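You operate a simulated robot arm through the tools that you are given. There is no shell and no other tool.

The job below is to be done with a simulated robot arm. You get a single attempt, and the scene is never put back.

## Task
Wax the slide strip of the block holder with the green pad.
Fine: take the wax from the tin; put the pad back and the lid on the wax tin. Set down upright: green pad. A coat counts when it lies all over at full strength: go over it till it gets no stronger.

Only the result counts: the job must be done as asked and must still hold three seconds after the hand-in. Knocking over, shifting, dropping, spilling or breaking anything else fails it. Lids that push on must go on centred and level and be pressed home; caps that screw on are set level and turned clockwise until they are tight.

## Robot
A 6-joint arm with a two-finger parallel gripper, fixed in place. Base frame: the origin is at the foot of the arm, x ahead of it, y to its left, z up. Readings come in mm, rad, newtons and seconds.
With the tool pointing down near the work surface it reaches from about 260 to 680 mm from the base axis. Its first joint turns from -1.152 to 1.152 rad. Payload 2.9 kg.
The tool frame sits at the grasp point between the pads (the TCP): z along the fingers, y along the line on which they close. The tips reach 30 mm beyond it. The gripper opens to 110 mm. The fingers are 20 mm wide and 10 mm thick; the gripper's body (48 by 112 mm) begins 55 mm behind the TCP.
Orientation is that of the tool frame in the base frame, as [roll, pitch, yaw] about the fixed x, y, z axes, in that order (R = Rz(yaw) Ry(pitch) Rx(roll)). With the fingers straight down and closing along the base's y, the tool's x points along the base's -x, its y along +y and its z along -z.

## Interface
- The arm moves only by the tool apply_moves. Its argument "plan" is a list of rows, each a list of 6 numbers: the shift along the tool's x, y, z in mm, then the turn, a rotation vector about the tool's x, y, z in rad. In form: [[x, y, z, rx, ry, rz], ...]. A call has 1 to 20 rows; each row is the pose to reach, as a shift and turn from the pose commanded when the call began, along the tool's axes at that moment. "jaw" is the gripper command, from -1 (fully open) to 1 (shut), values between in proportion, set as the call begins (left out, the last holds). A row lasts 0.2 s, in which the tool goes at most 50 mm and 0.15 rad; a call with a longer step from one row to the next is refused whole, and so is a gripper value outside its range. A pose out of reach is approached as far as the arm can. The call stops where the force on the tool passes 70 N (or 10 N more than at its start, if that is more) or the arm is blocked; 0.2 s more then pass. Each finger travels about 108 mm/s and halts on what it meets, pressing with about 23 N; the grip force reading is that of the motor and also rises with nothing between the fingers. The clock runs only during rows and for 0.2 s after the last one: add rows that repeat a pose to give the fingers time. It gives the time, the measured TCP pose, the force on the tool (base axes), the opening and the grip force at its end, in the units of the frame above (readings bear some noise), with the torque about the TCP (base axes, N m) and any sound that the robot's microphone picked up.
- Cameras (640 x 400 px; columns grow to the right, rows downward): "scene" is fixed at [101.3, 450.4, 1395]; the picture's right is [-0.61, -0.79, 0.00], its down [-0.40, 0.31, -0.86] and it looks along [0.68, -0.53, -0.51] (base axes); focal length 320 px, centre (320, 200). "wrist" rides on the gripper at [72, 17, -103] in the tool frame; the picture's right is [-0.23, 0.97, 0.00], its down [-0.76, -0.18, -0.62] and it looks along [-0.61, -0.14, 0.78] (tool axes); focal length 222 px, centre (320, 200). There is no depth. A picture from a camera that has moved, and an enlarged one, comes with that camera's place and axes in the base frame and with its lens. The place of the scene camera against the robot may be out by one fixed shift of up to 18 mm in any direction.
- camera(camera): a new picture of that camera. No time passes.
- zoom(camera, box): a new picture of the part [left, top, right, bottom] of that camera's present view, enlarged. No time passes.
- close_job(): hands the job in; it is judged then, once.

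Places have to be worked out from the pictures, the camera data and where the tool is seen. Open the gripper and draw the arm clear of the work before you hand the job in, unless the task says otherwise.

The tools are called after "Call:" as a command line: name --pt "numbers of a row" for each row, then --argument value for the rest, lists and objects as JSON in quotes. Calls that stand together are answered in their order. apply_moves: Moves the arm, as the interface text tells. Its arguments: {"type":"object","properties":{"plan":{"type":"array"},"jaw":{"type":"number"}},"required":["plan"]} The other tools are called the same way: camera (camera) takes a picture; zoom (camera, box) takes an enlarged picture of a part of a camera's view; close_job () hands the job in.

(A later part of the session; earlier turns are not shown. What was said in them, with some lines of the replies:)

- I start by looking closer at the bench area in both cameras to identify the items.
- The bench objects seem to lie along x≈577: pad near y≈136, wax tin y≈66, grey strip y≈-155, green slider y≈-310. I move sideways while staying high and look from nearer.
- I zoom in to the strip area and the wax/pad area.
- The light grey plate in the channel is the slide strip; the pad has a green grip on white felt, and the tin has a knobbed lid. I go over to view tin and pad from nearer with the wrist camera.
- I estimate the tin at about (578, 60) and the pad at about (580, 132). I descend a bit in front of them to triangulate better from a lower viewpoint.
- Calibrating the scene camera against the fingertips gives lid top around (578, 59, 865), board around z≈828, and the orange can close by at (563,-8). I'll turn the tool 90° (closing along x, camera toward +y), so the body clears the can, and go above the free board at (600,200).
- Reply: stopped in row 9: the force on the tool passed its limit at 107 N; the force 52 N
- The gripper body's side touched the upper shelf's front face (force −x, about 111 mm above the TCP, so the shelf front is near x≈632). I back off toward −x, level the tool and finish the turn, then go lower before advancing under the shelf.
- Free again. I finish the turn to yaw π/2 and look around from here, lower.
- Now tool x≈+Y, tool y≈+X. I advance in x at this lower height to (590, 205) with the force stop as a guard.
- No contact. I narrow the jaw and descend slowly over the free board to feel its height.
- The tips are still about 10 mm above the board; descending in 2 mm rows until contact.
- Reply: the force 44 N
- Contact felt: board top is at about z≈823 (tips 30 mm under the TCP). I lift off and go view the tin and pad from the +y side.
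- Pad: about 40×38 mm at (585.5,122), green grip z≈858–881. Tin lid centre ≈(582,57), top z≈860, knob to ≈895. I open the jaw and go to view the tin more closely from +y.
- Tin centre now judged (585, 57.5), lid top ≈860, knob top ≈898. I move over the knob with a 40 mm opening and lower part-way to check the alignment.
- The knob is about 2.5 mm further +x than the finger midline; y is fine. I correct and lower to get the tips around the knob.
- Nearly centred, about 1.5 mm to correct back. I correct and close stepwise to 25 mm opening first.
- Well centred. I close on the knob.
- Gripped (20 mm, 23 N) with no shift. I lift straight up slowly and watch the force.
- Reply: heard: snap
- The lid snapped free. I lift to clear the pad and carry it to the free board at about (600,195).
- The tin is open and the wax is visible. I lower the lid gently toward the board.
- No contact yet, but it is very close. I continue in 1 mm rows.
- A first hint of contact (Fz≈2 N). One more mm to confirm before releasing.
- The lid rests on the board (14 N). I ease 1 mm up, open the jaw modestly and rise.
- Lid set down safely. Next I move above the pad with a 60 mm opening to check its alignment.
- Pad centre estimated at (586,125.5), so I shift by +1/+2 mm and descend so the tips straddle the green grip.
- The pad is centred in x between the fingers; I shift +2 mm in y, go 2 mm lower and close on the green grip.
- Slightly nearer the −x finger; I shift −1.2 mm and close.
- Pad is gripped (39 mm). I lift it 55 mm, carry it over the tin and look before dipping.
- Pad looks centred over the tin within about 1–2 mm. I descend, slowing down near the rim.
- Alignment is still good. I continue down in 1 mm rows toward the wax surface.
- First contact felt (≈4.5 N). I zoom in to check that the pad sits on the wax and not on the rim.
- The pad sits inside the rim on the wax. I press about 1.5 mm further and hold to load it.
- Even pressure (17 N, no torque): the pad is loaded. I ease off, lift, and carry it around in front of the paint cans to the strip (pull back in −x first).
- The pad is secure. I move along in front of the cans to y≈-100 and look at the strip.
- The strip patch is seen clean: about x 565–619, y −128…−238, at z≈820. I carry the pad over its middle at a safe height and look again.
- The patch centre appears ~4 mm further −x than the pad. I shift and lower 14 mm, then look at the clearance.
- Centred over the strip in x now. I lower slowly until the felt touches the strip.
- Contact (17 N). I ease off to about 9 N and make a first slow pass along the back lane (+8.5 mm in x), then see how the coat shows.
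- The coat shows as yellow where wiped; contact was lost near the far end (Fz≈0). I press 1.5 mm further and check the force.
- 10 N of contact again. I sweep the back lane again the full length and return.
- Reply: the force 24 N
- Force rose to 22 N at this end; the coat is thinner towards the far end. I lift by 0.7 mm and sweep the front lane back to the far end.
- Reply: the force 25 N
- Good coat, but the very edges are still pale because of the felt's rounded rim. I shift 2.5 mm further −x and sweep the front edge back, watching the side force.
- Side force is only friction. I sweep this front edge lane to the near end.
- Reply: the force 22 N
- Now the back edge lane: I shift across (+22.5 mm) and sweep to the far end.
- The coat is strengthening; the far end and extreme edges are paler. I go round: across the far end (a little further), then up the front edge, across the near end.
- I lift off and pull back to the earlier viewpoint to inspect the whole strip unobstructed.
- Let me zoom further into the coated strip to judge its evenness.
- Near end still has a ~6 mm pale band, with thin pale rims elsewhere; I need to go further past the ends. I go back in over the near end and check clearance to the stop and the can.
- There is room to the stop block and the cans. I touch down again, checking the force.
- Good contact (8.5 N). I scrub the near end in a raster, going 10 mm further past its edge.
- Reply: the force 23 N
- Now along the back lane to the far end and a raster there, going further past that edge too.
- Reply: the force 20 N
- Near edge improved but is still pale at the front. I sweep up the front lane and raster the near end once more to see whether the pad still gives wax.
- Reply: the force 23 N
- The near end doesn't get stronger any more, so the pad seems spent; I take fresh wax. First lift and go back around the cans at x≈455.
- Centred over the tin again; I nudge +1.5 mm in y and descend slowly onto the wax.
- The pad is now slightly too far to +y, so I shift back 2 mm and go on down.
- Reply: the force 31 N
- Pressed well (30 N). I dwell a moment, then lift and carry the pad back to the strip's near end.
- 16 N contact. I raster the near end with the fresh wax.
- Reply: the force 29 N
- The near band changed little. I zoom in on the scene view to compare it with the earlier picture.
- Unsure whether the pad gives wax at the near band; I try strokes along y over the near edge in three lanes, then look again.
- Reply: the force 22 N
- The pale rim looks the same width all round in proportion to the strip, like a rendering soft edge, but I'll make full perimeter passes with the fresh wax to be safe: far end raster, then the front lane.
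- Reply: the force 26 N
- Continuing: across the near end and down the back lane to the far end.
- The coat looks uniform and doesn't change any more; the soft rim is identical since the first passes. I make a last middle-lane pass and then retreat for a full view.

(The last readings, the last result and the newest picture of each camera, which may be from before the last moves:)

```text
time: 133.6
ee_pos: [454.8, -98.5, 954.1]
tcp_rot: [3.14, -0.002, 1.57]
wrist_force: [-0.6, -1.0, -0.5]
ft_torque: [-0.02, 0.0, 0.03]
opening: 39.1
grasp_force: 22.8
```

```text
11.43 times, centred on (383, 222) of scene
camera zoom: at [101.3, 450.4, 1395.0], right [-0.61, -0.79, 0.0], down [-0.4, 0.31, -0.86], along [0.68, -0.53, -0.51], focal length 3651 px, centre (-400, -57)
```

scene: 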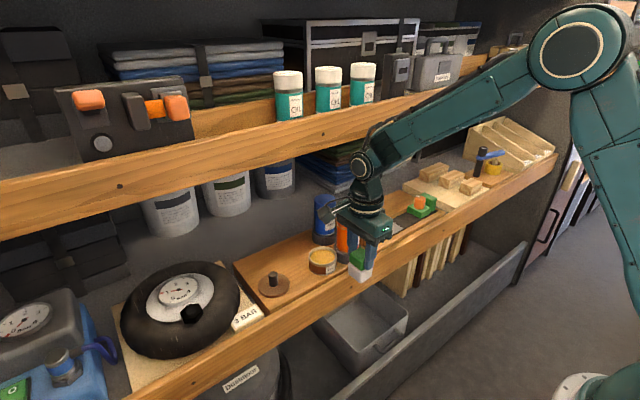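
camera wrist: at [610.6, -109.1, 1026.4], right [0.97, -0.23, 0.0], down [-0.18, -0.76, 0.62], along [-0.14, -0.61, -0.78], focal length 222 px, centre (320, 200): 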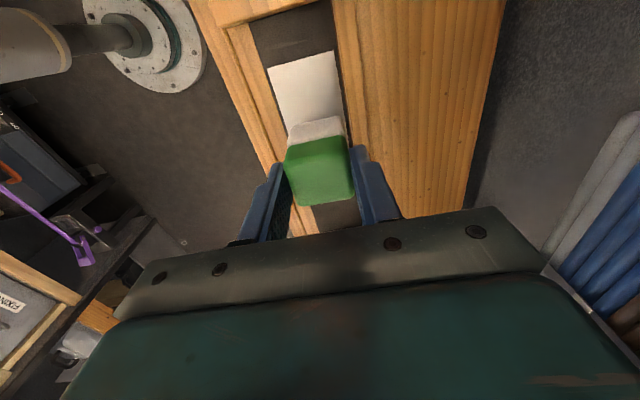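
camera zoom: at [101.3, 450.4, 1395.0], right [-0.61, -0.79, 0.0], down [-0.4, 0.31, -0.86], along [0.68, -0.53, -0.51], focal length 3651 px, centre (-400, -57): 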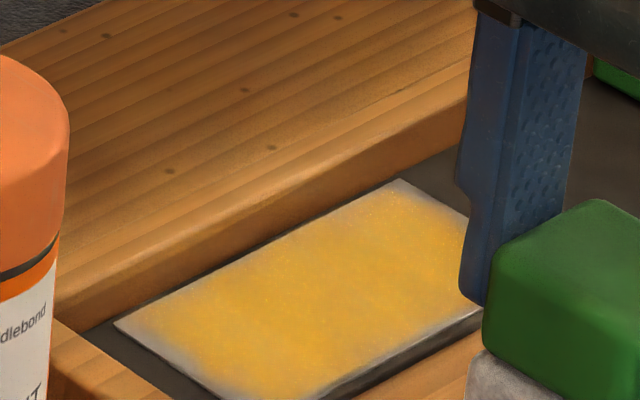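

Same look as before the second waxing: the coat gets no stronger. I now carry the pad back to its original place, going around the cans.

Call:
apply_moves --pt "40 0 0 0 0 0" --pt "80 0 0 0 0 0" --pt "120 0 0 0 0 0" --pt "160 0 0 0 0 0" --pt "200 0 0 0 0 0" --pt "226 0 0 0 0 0" --pt "226 30 0 0 0 0" --pt "226 65 0 0 0 0" --pt "226 100 0 0 0 0" --pt "226 122 0 0 0 0" --pt "226 130.8 0 0 0 0" --pt "226 130.8 0 0 0 0" --pt "226 130.8 25 0 0 0" --pt "226 130.8 45 0 0 0" --pt "226 130.8 56 0 0 0" --pt "226 130.8 56 0 0 0"

Call:
zoom --camera "scene" --box '[250, 210, 346, 270]'

Call:
zoom --camera "wrist" --box '[240, 110, 400, 210]'

```text
time: 137.0
ee_pos: [587.7, 126.3, 898.2]
tcp_rot: [-3.141, 0.0, 1.572]
wrist_force: [-0.6, 0.3, 0.0]
ft_torque: [0.0, 0.0, 0.03]
opening: 39.2
grasp_force: 23.1
```

```text
6.67 times, centred on (298, 240) of scene
camera zoom: at [101.4, 450.4, 1395.0], right [-0.61, -0.79, 0.0], down [-0.4, 0.31, -0.86], along [0.68, -0.53, -0.51], focal length 2130 px, centre (467, -67)
```

zoom: 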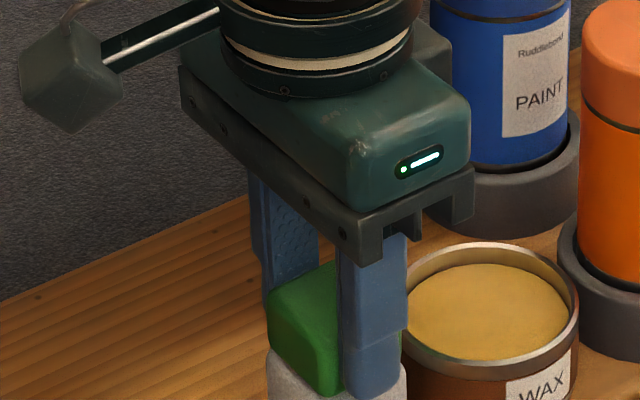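

```text
4.00 times, centred on (320, 160) of wrist
camera zoom: at [603.9, 197.8, 1001.2], right [0.97, -0.23, 0.0], down [-0.18, -0.76, 0.62], along [-0.14, -0.61, -0.78], focal length 888 px, centre (320, 360)
```

zoom: 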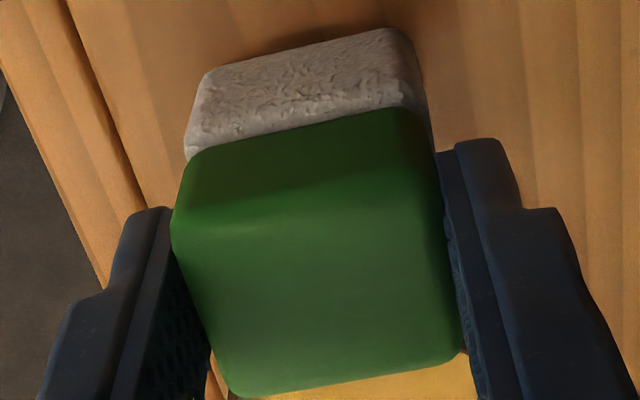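

Over its spot and level. I lower gently: 7 mm, then 1 mm rows till touch.

Call:
apply_moves --pt "0 0 3 0 0 0" --pt "0 0 6 0 0 0" --pt "0 0 7 0 0 0" --pt "0 0 8 0 0 0" --pt "0 0 8 0 0 0"

Call:
apply_moves --pt "0 0 1 0 0 0" --pt "0 0 1 0 0 0"

Call:
zoom --camera "scene" --box '[260, 240, 340, 290]'

```text
time: 138.2
ee_pos: [586.0, 128.3, 891.9]
tcp_rot: [-3.141, 0.0, 1.571]
wrist_force: [0.2, -0.7, -1.1]
ft_torque: [-0.02, -0.01, -0.02]
opening: 39.1
grasp_force: 22.7
```

```text
time: 138.8
ee_pos: [586.0, 127.4, 890.9]
tcp_rot: [3.14, -0.002, 1.571]
wrist_force: [-0.6, 0.1, -0.9]
ft_torque: [-0.01, 0.02, 0.03]
opening: 39.2
grasp_force: 23.5
```

```text
8.00 times, centred on (300, 265) of scene
camera zoom: at [101.4, 450.4, 1395.0], right [-0.61, -0.79, 0.0], down [-0.4, 0.31, -0.86], along [0.68, -0.53, -0.51], focal length 2556 px, centre (480, -320)
```

zoom: 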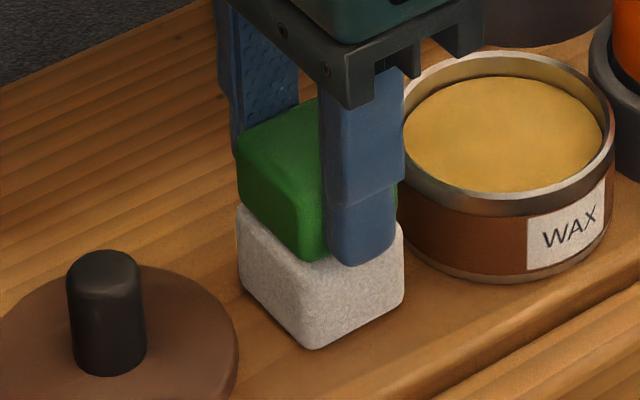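

Call:
apply_moves --pt "0 0 1 0 0 0" --pt "0 0 1.5 0 0 0"

```text
time: 139.4
ee_pos: [586.9, 127.5, 888.2]
tcp_rot: [-3.141, 0.0, 1.571]
wrist_force: [0.5, -0.6, -0.7]
ft_torque: [-0.01, -0.02, -0.05]
opening: 39.1
grasp_force: 22.7
```

Call:
apply_moves --pt "0 0 0.7 0 0 0" --pt "0 0 1.4 0 0 0"

```text
time: 140.0
ee_pos: [586.8, 127.2, 888.9]
tcp_rot: [3.141, -0.001, 1.57]
wrist_force: [-3.8, -1.7, 7.9]
ft_torque: [-0.07, 0.15, 0.0]
opening: 39.2
grasp_force: 23.5
```

The pad stands on the board (8 N). I ease off slightly, open the jaw and rise.

Call:
apply_moves --pt "0 0 -0.8 0 0 0" --pt "0 0 -0.8 0 0 0"

Call:
apply_moves --pt "0 0 0 0 0 0" --pt "0 0 0 0 0 0" --pt "0 0 -8 0 0 0" --pt "0 0 -25 0 0 0" --pt "0 0 -50 0 0 0" --pt "0 0 -66 0 0 0" --pt "0 0 -66 0 0 0" --jaw -0.05

Call:
zoom --camera "scene" --box '[240, 220, 352, 290]'

Call:
camera --camera "wrist"

```text
time: 140.6
ee_pos: [586.1, 128.5, 890.1]
tcp_rot: [3.139, -0.001, 1.571]
wrist_force: [2.9, 0.3, 6.1]
ft_torque: [0.03, -0.08, 0.0]
opening: 39.0
grasp_force: 22.4
```

```text
time: 142.2
ee_pos: [585.9, 126.6, 953.4]
tcp_rot: [3.141, -0.002, 1.571]
wrist_force: [-0.1, 0.5, -0.3]
ft_torque: [-0.01, 0.01, -0.01]
opening: 57.6
grasp_force: 0.0
```

```text
5.71 times, centred on (296, 255) of scene
camera zoom: at [101.3, 450.4, 1395.0], right [-0.61, -0.79, 0.0], down [-0.4, 0.31, -0.86], along [0.68, -0.53, -0.51], focal length 1826 px, centre (457, -114)
```

zoom: 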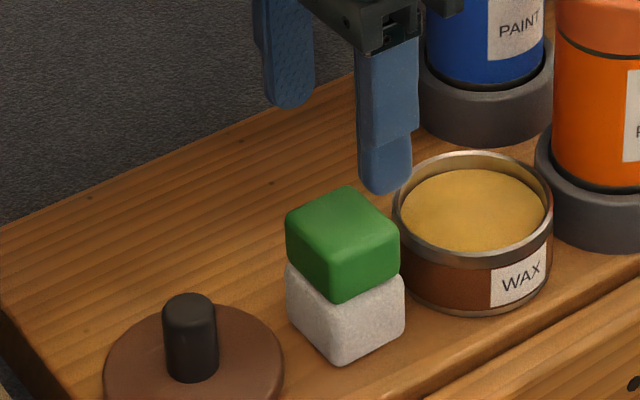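

```text
taken
camera wrist: at [602.9, 198.4, 1056.4], right [0.97, -0.23, 0.0], down [-0.18, -0.76, 0.62], along [-0.14, -0.61, -0.78], focal length 222 px, centre (320, 200)
```

wrist: 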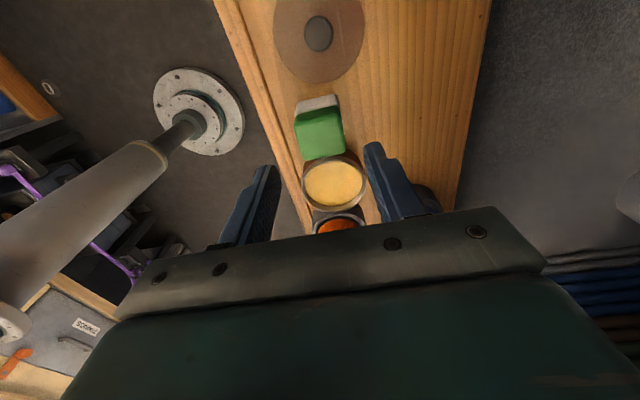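

The pad stands upright in its place. Now I go over the lid's knob and descend to the same grasp height, checking alignment on the way.

Call:
apply_moves --pt "20 4 0 0 0 0" --pt "45 10 0 0 0 0" --pt "68 14.2 0 0 0 0" --pt "68 14.2 0 0 0 0" --pt "68 14.2 30 0 0 0" --pt "68 14.2 55 0 0 0" --pt "68 14.2 68 0 0 0" --pt "68 14.2 68 0 0 0" --jaw 0.2

Call:
zoom --camera "wrist" --box '[240, 110, 400, 210]'

Call:
zoom --camera "scene" --box '[220, 220, 332, 290]'

```text
time: 144.0
ee_pos: [600.6, 194.5, 887.3]
tcp_rot: [-3.141, -0.002, 1.569]
wrist_force: [0.1, 0.1, 0.2]
ft_torque: [-0.01, -0.02, 0.02]
opening: 44.0
grasp_force: 0.1
```

```text
4.00 times, centred on (320, 160) of wrist
camera zoom: at [617.8, 266.1, 988.6], right [0.97, -0.23, 0.0], down [-0.18, -0.76, 0.62], along [-0.14, -0.61, -0.78], focal length 888 px, centre (320, 360)
```

zoom: 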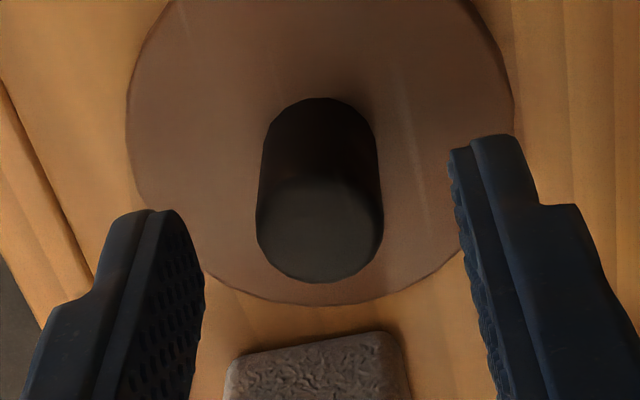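

```text
5.71 times, centred on (276, 255) of scene
camera zoom: at [101.3, 450.4, 1395.0], right [-0.61, -0.79, 0.0], down [-0.4, 0.31, -0.86], along [0.68, -0.53, -0.51], focal length 1826 px, centre (571, -114)
```

zoom: 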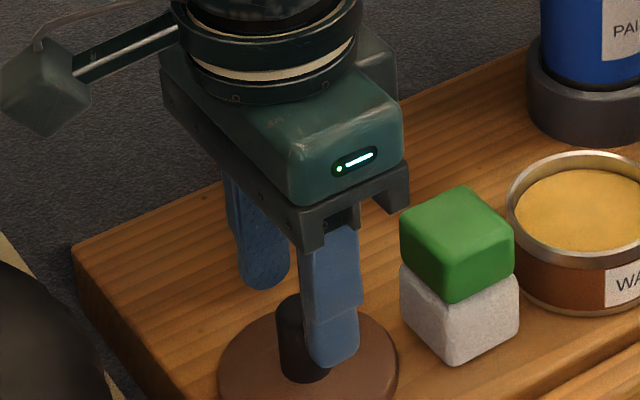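

The knob is centred between the fingers. I descend the remaining 20 mm and close.

Call:
apply_moves --pt "0 0 8 0 0 0" --pt "0 0 15 0 0 0" --pt "0 0 19.5 0 0 0" --pt "0 0 19.5 0 0 0"

Call:
apply_moves --pt "0 0 0 0 0 0" --pt "0 0 0 0 0 0" --pt "0 0 0 0 0 0" --pt "0 0 0 0 0 0" --jaw 1

Call:
zoom --camera "wrist" --box '[240, 110, 400, 210]'

```text
time: 145.0
ee_pos: [600.1, 194.6, 868.1]
tcp_rot: [3.141, -0.003, 1.571]
wrist_force: [0.9, 0.3, 0.0]
ft_torque: [-0.01, -0.02, -0.02]
opening: 43.9
grasp_force: 0.2
```

```text
time: 146.0
ee_pos: [600.7, 194.7, 869.8]
tcp_rot: [-3.14, -0.002, 1.571]
wrist_force: [0.6, -0.1, 0.2]
ft_torque: [0.02, -0.04, 0.03]
opening: 19.9
grasp_force: 22.1
```

```text
4.00 times, centred on (320, 160) of wrist
camera zoom: at [618.3, 266.5, 970.3], right [0.97, -0.23, 0.0], down [-0.18, -0.76, 0.62], along [-0.14, -0.61, -0.78], focal length 888 px, centre (320, 360)
```

zoom: 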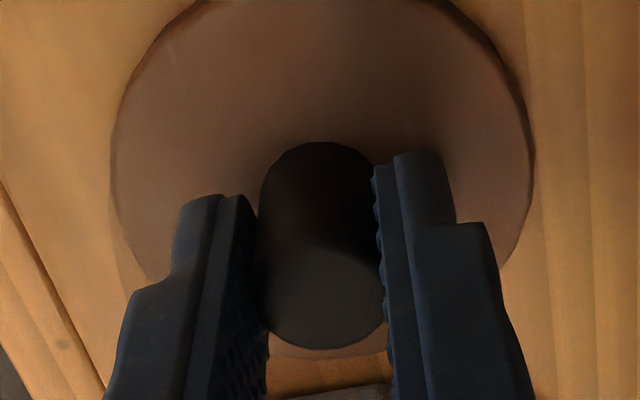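

Lid gripped. I lift it clear of the pad and carry it back over the tin along the reverse path.

Call:
apply_moves --pt "0 0 -10 0 0 0" --pt "0 0 -35 0 0 0" --pt "0 0 -65 0 0 0" --pt "0 0 -88 0 0 0" --pt "-15 -2 -89 0 0 0" --pt "-40 -5 -89 0 0 0" --pt "-70 -8 -89 0 0 0" --pt "-100 -12 -89 0 0 0" --pt "-125 -15 -89 0 0 0" --pt "-137 -15 -89 0 0 0" --pt "-137 -15 -89 0 0 0" --pt "-137 -15 -70 0 0 0" --pt "-137 -15 -58 0 0 0" --pt "-137 -15 -52 0 0 0" --pt "-137 -15 -52 0 0 0"

Call:
zoom --camera "wrist" --box '[240, 110, 400, 210]'

Call:
zoom --camera "scene" --box '[280, 215, 376, 275]'

```text
time: 149.2
ee_pos: [584.3, 57.7, 919.0]
tcp_rot: [-3.141, -0.003, 1.57]
wrist_force: [0.5, -1.0, -0.4]
ft_torque: [0.02, 0.01, 0.0]
opening: 20.1
grasp_force: 23.2
```

```text
4.00 times, centred on (320, 160) of wrist
camera zoom: at [601.8, 129.5, 1020.8], right [0.97, -0.23, 0.0], down [-0.18, -0.76, 0.62], along [-0.14, -0.61, -0.78], focal length 888 px, centre (320, 360)
```

zoom: 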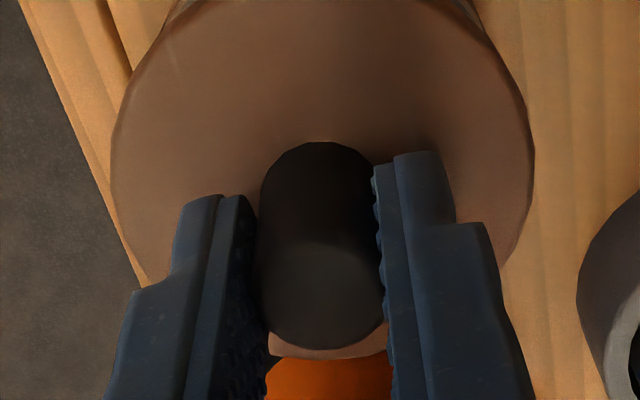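

```text
6.67 times, centred on (328, 245) of scene
camera zoom: at [101.3, 450.4, 1395.0], right [-0.61, -0.79, 0.0], down [-0.4, 0.31, -0.86], along [0.68, -0.53, -0.51], focal length 2130 px, centre (267, -100)
```

zoom: 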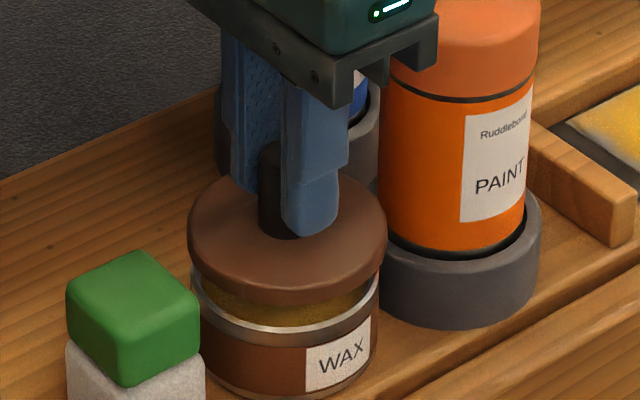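

Lid is centred above the tin. I lower it and go in 1 mm rows near contact.

Call:
apply_moves --pt "0 0 5 0 0 0" --pt "0 0 9 0 0 0" --pt "0 0 11 0 0 0" --pt "0 0 12 0 0 0" --pt "0 0 13 0 0 0" --pt "0 0 13 0 0 0"

Call:
zoom --camera "scene" --box '[290, 225, 354, 265]'

```text
time: 150.6
ee_pos: [585.5, 58.0, 906.8]
tcp_rot: [-3.141, 0.001, 1.57]
wrist_force: [2.1, -0.1, -0.7]
ft_torque: [0.02, 0.0, 0.01]
opening: 20.2
grasp_force: 23.1
```

```text
10.00 times, centred on (322, 245) of scene
camera zoom: at [101.3, 450.4, 1395.0], right [-0.61, -0.79, 0.0], down [-0.4, 0.31, -0.86], along [0.68, -0.53, -0.51], focal length 3195 px, centre (300, -250)
```

zoom: 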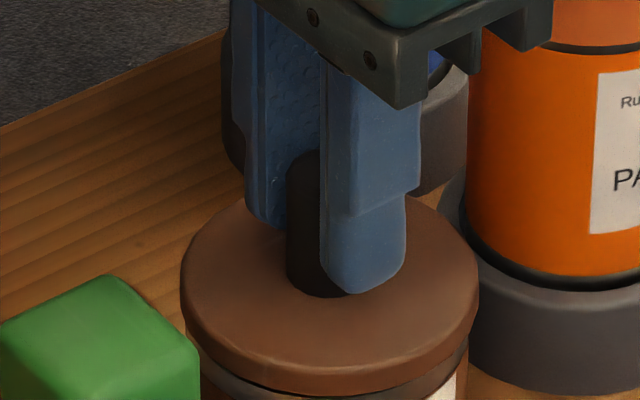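

Call:
apply_moves --pt "0 0 1 0 0 0" --pt "0 0 2 0 0 0" --pt "0 0 3 0 0 0"

Call:
zoom --camera "scene" --box '[290, 230, 354, 270]'

```text
time: 151.4
ee_pos: [585.3, 58.1, 904.0]
tcp_rot: [3.14, -0.001, 1.572]
wrist_force: [-0.5, 1.1, 6.2]
ft_torque: [-0.11, 0.0, 0.0]
opening: 20.3
grasp_force: 23.4
```

```text
10.00 times, centred on (322, 250) of scene
camera zoom: at [101.2, 450.5, 1395.0], right [-0.61, -0.79, 0.0], down [-0.4, 0.31, -0.86], along [0.68, -0.53, -0.51], focal length 3195 px, centre (300, -300)
```

zoom: 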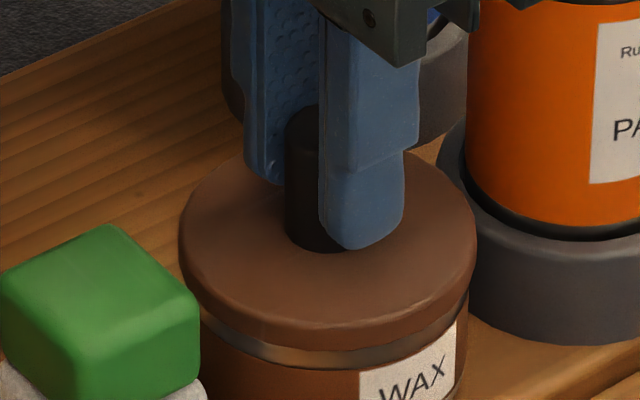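

Lid touches the tin (6 N). I press on in 1 mm rows, listening for the snap.

Call:
apply_moves --pt "0 0 1 0 0 0" --pt "0 0 2 0 0 0" --pt "0 0 3 0 0 0"

Call:
zoom --camera "scene" --box '[290, 230, 354, 270]'

```text
time: 152.2
ee_pos: [586.1, 57.4, 901.2]
tcp_rot: [3.137, -0.002, 1.571]
wrist_force: [-3.8, 0.7, 23.6]
ft_torque: [0.04, 0.14, 0.0]
opening: 20.0
grasp_force: 22.9
```

```text
10.00 times, centred on (322, 250) of scene
camera zoom: at [100.8, 450.4, 1395.1], right [-0.61, -0.79, 0.0], down [-0.4, 0.31, -0.86], along [0.68, -0.53, -0.51], focal length 3195 px, centre (300, -300)
```

zoom: 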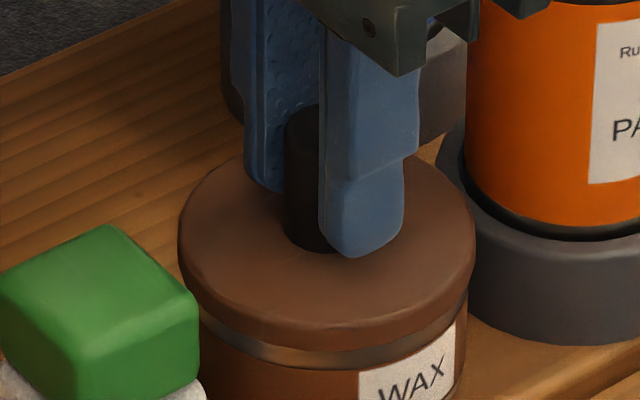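

The fingers slip on the knob at ~24 N, so the lid isn't home yet. I release, rise, close the fingers and press on the knob's top instead.

Call:
apply_moves --pt "0 0 -2.5 0 0 0" --pt "0 0 -2.5 0 0 0"

Call:
apply_moves --pt "0 0 0 0 0 0" --pt "0 0 0 0 0 0" --pt "0 0 -15 0 0 0" --pt "0 0 -35 0 0 0" --pt "0 0 -48 0 0 0" --pt "0 0 -48 0 0 0" --jaw 0.3

Call:
zoom --camera "scene" --box '[280, 215, 376, 275]'

Call:
zoom --camera "wrist" --box '[240, 110, 400, 210]'

```text
time: 152.8
ee_pos: [585.2, 57.2, 902.1]
tcp_rot: [-3.138, 0.0, 1.568]
wrist_force: [1.9, -0.7, 5.8]
ft_torque: [-0.04, -0.15, -0.02]
opening: 20.0
grasp_force: 23.0
```

```text
time: 154.2
ee_pos: [585.0, 59.0, 950.4]
tcp_rot: [-3.14, -0.002, 1.571]
wrist_force: [-0.6, 0.1, 0.4]
ft_torque: [-0.01, 0.02, 0.0]
opening: 38.6
grasp_force: 0.1
heard: snap
```

```text
6.67 times, centred on (328, 245) of scene
camera zoom: at [101.3, 450.4, 1395.0], right [-0.61, -0.79, 0.0], down [-0.4, 0.31, -0.86], along [0.68, -0.53, -0.51], focal length 2130 px, centre (267, -100)
```

zoom: 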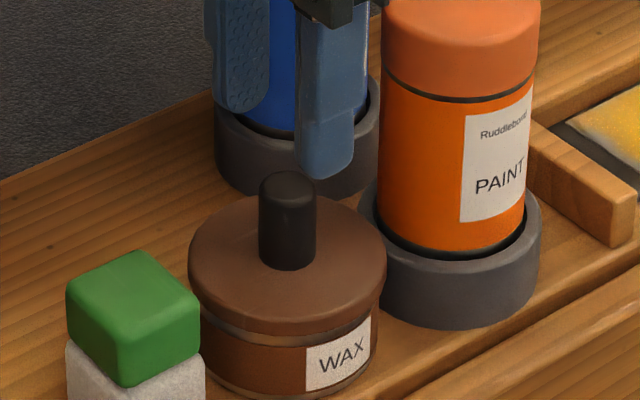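

```text
4.00 times, centred on (320, 160) of wrist
camera zoom: at [602.2, 130.2, 1052.9], right [0.97, -0.23, 0.0], down [-0.18, -0.76, 0.62], along [-0.14, -0.61, -0.78], focal length 888 px, centre (320, 360)
```

zoom: 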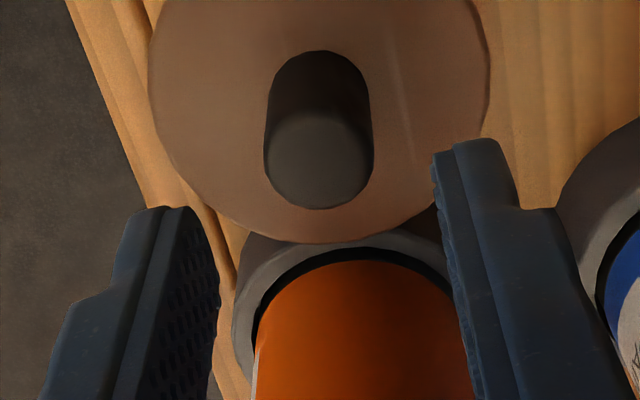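

A snap was heard as it settled. To be sure it is home, I close the fingers and press on the knob's top centrally.

Call:
apply_moves --pt "0 0 0 0 0 0" --pt "0 0 0 0 0 0" --pt "0 0 6 0 0 0" --pt "0 0 12 0 0 0" --pt "0 0 15 0 0 0" --pt "0 0 16 0 0 0" --pt "0 0 17 0 0 0" --pt "0 0 18 0 0 0" --jaw 1

Call:
zoom --camera "scene" --box '[290, 225, 354, 265]'

```text
time: 156.0
ee_pos: [583.8, 58.2, 933.5]
tcp_rot: [3.141, -0.003, 1.568]
wrist_force: [-0.1, -0.6, 0.4]
ft_torque: [0.04, 0.0, -0.01]
opening: 0.0
grasp_force: 23.1
```

```text
10.00 times, centred on (322, 245) of scene
camera zoom: at [101.3, 450.4, 1395.0], right [-0.61, -0.79, 0.0], down [-0.4, 0.31, -0.86], along [0.68, -0.53, -0.51], focal length 3195 px, centre (300, -250)
```

zoom: 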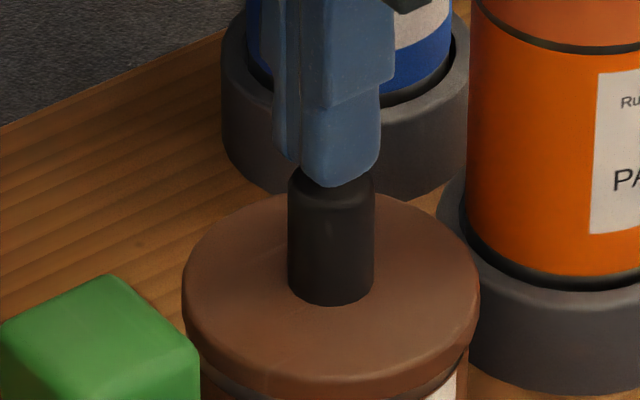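

Fingertips just above the knob. I press down in 1 mm rows.

Call:
apply_moves --pt "0 0 1 0 0 0" --pt "0 0 2 0 0 0" --pt "0 0 3 0 0 0" --pt "0 0 4 0 0 0" --pt "0 0 5 0 0 0"

```text
time: 157.2
ee_pos: [585.6, 57.7, 927.6]
tcp_rot: [-3.141, -0.002, 1.571]
wrist_force: [-0.4, 0.2, 3.5]
ft_torque: [0.02, 0.03, 0.0]
opening: 0.0
grasp_force: 22.8
```

Call:
apply_moves --pt "0 0 1 0 0 0" --pt "0 0 2 0 0 0" --pt "0 0 3 0 0 0" --pt "0 0 4 0 0 0" --pt "0 0 5 0 0 0"

Call:
zoom --camera "scene" --box '[290, 230, 354, 270]'

```text
time: 158.4
ee_pos: [585.7, 57.6, 927.3]
tcp_rot: [3.133, -0.001, 1.573]
wrist_force: [-12.5, 3.2, 43.8]
ft_torque: [0.05, 0.42, -0.2]
opening: 0.0
grasp_force: 23.0
```

```text
10.00 times, centred on (322, 250) of scene
camera zoom: at [100.2, 450.4, 1395.1], right [-0.61, -0.79, 0.0], down [-0.4, 0.31, -0.86], along [0.68, -0.53, -0.51], focal length 3195 px, centre (300, -300)
```

zoom: 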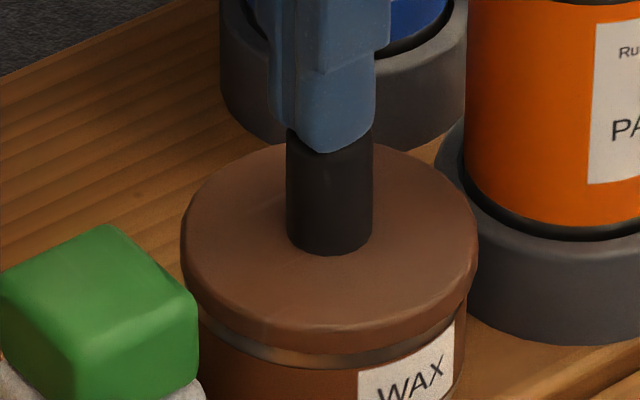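

44 N with no further travel. I ease off, rise, and compare the tin with its original look.

Call:
apply_moves --pt "0 0 -3 0 0 0" --pt "0 0 -6 0 0 0" --pt "0 0 -20 0 0 0" --pt "0 0 -30 0 0 0" --pt "0 0 -30 0 0 0"

Call:
zoom --camera "scene" --box '[280, 210, 376, 270]'

Call:
zoom --camera "scene" --box '[270, 220, 380, 290]'

```text
time: 159.6
ee_pos: [585.6, 58.2, 951.8]
tcp_rot: [-3.139, -0.001, 1.571]
wrist_force: [-0.1, -0.4, 0.0]
ft_torque: [0.0, -0.01, 0.0]
opening: 0.1
grasp_force: 23.0
```

```text
6.67 times, centred on (328, 240) of scene
camera zoom: at [101.3, 450.4, 1395.0], right [-0.61, -0.79, 0.0], down [-0.4, 0.31, -0.86], along [0.68, -0.53, -0.51], focal length 2130 px, centre (267, -67)
```

zoom: 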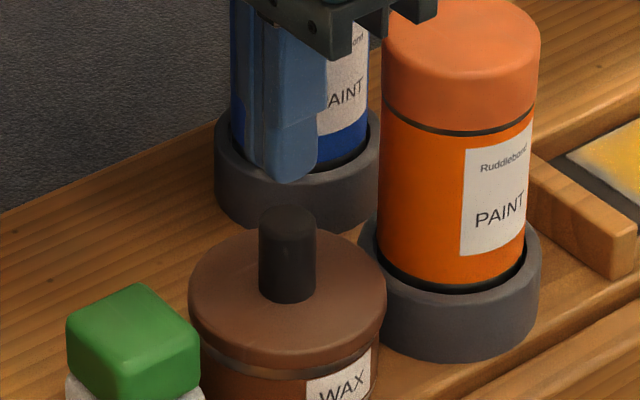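

```text
5.71 times, centred on (325, 255) of scene
camera zoom: at [101.3, 450.4, 1395.0], right [-0.61, -0.79, 0.0], down [-0.4, 0.31, -0.86], along [0.68, -0.53, -0.51], focal length 1826 px, centre (291, -114)
```

zoom: 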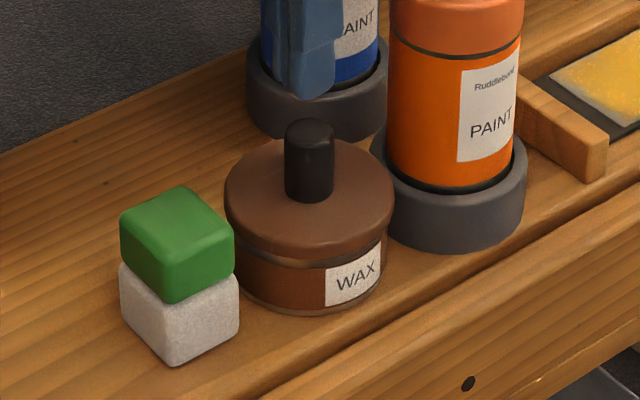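

The tin looks as at the start with the lid on, and the pad stands as before. I take a last close look at the whole strip, unobstructed.

Call:
zoom --camera "scene" --box '[360, 210, 416, 245]'

Call:
zoom --camera "scene" --box '[300, 235, 348, 275]'

```text
11.43 times, centred on (388, 228) of scene
camera zoom: at [101.3, 450.4, 1395.0], right [-0.61, -0.79, 0.0], down [-0.4, 0.31, -0.86], along [0.68, -0.53, -0.51], focal length 3651 px, centre (-457, -114)
```

zoom: 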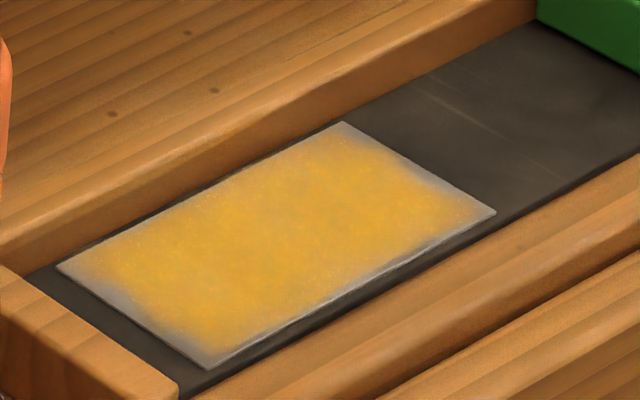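

```text
10.00 times, centred on (324, 255) of scene
camera zoom: at [101.3, 450.4, 1395.0], right [-0.61, -0.79, 0.0], down [-0.4, 0.31, -0.86], along [0.68, -0.53, -0.51], focal length 3195 px, centre (280, -350)
```

zoom: 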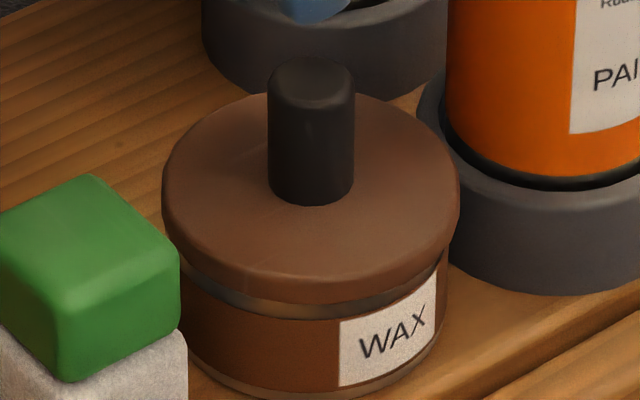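

The coat is even with the same soft rim at both ends, and the lid is level and seated. I retreat toward −x, open the gripper and raise the arm clear.

Call:
apply_moves --pt "0 -25 -3 0 0 0" --pt "0 -60 -3 0 0 0" --pt "0 -100 -3 0 0 0" --pt "0 -140 -3 0 0 0" --pt "0 -160 -20 0 0 0" --pt "0 -165 -60 0 0 0" --pt "0 -165 -100 0 0 0" --pt "0 -165 -100 0 0 0"

Call:
apply_moves --pt "0 0 -10 0 0 0" --pt "0 0 -20 0 0 0" --pt "0 0 -20 0 0 0" --pt "0 0 -20 0 0 0" --jaw -0.6

Call:
camera --camera "scene"

Call:
zoom --camera "scene" --box '[230, 170, 470, 320]'

```text
time: 161.4
ee_pos: [420.3, 59.4, 1052.7]
tcp_rot: [3.141, -0.001, 1.57]
wrist_force: [-0.2, 0.4, -0.6]
ft_torque: [-0.02, -0.03, -0.03]
opening: 0.2
grasp_force: 23.4
```

```text
time: 162.4
ee_pos: [422.2, 59.4, 1071.8]
tcp_rot: [-3.14, -0.002, 1.569]
wrist_force: [0.2, -0.9, 0.3]
ft_torque: [0.0, 0.05, 0.0]
opening: 87.9
grasp_force: 0.0
```

```text
taken
```

scene: 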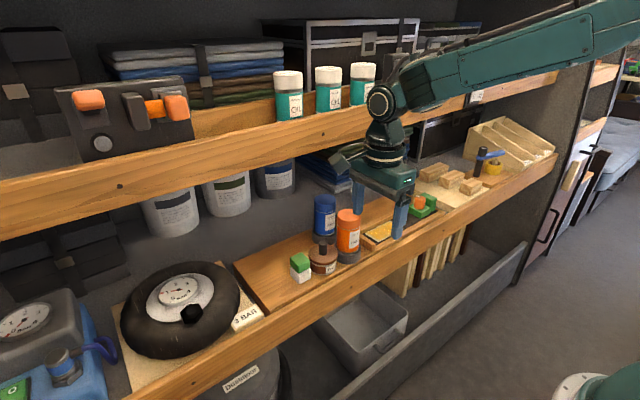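

```text
2.67 times, centred on (350, 245) of scene
camera zoom: at [101.3, 450.4, 1395.0], right [-0.61, -0.79, 0.0], down [-0.4, 0.31, -0.86], along [0.68, -0.53, -0.51], focal length 852 px, centre (240, 80)
```

zoom: 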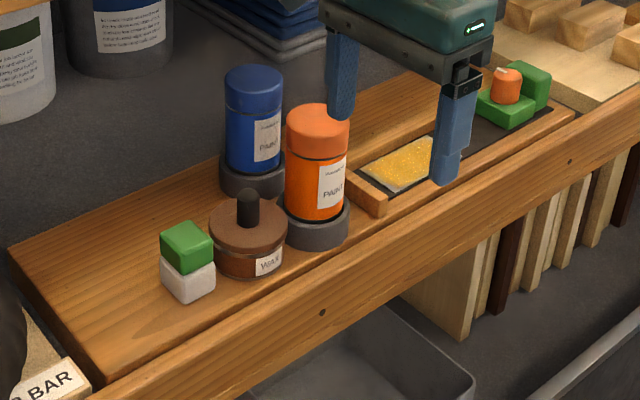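

Everything stands as required: strip coated to saturation, pad back upright, lid snapped on and pressed, gripper open and clear. I hand the job in.

Call:
close_job

```text
The job is handed in.
```

The job is handed in: the slide strip is waxed, the green pad is back upright in its place, and the lid is on the wax tin. I don't know the verdict yet. The one thing I couldn't confirm is the pale rim around the strip.

- **Strip:** I took wax from the tin twice and went over the strip until the colour got no stronger. A pale rim stayed at the edges: about 5 mm at the two ends and 2–3 mm along the sides. It did not change even when the pad ran well past the ends. I took it to be how the coat is drawn rather than bare metal, but I couldn't prove that.
- **Pad:** it stands within about 1 mm of where it was.
- **Lid:** I heard it snap as I let go. I then pressed on the knob with about 44 N and it moved no further. It looks level and within about 1 mm of centred.
- **Bump early on:** the gripper hit the front of the upper shelf once, with a force of about 107 N. I backed off, and nothing appeared to have moved.

The gripper is open and the arm is clear of the bench.
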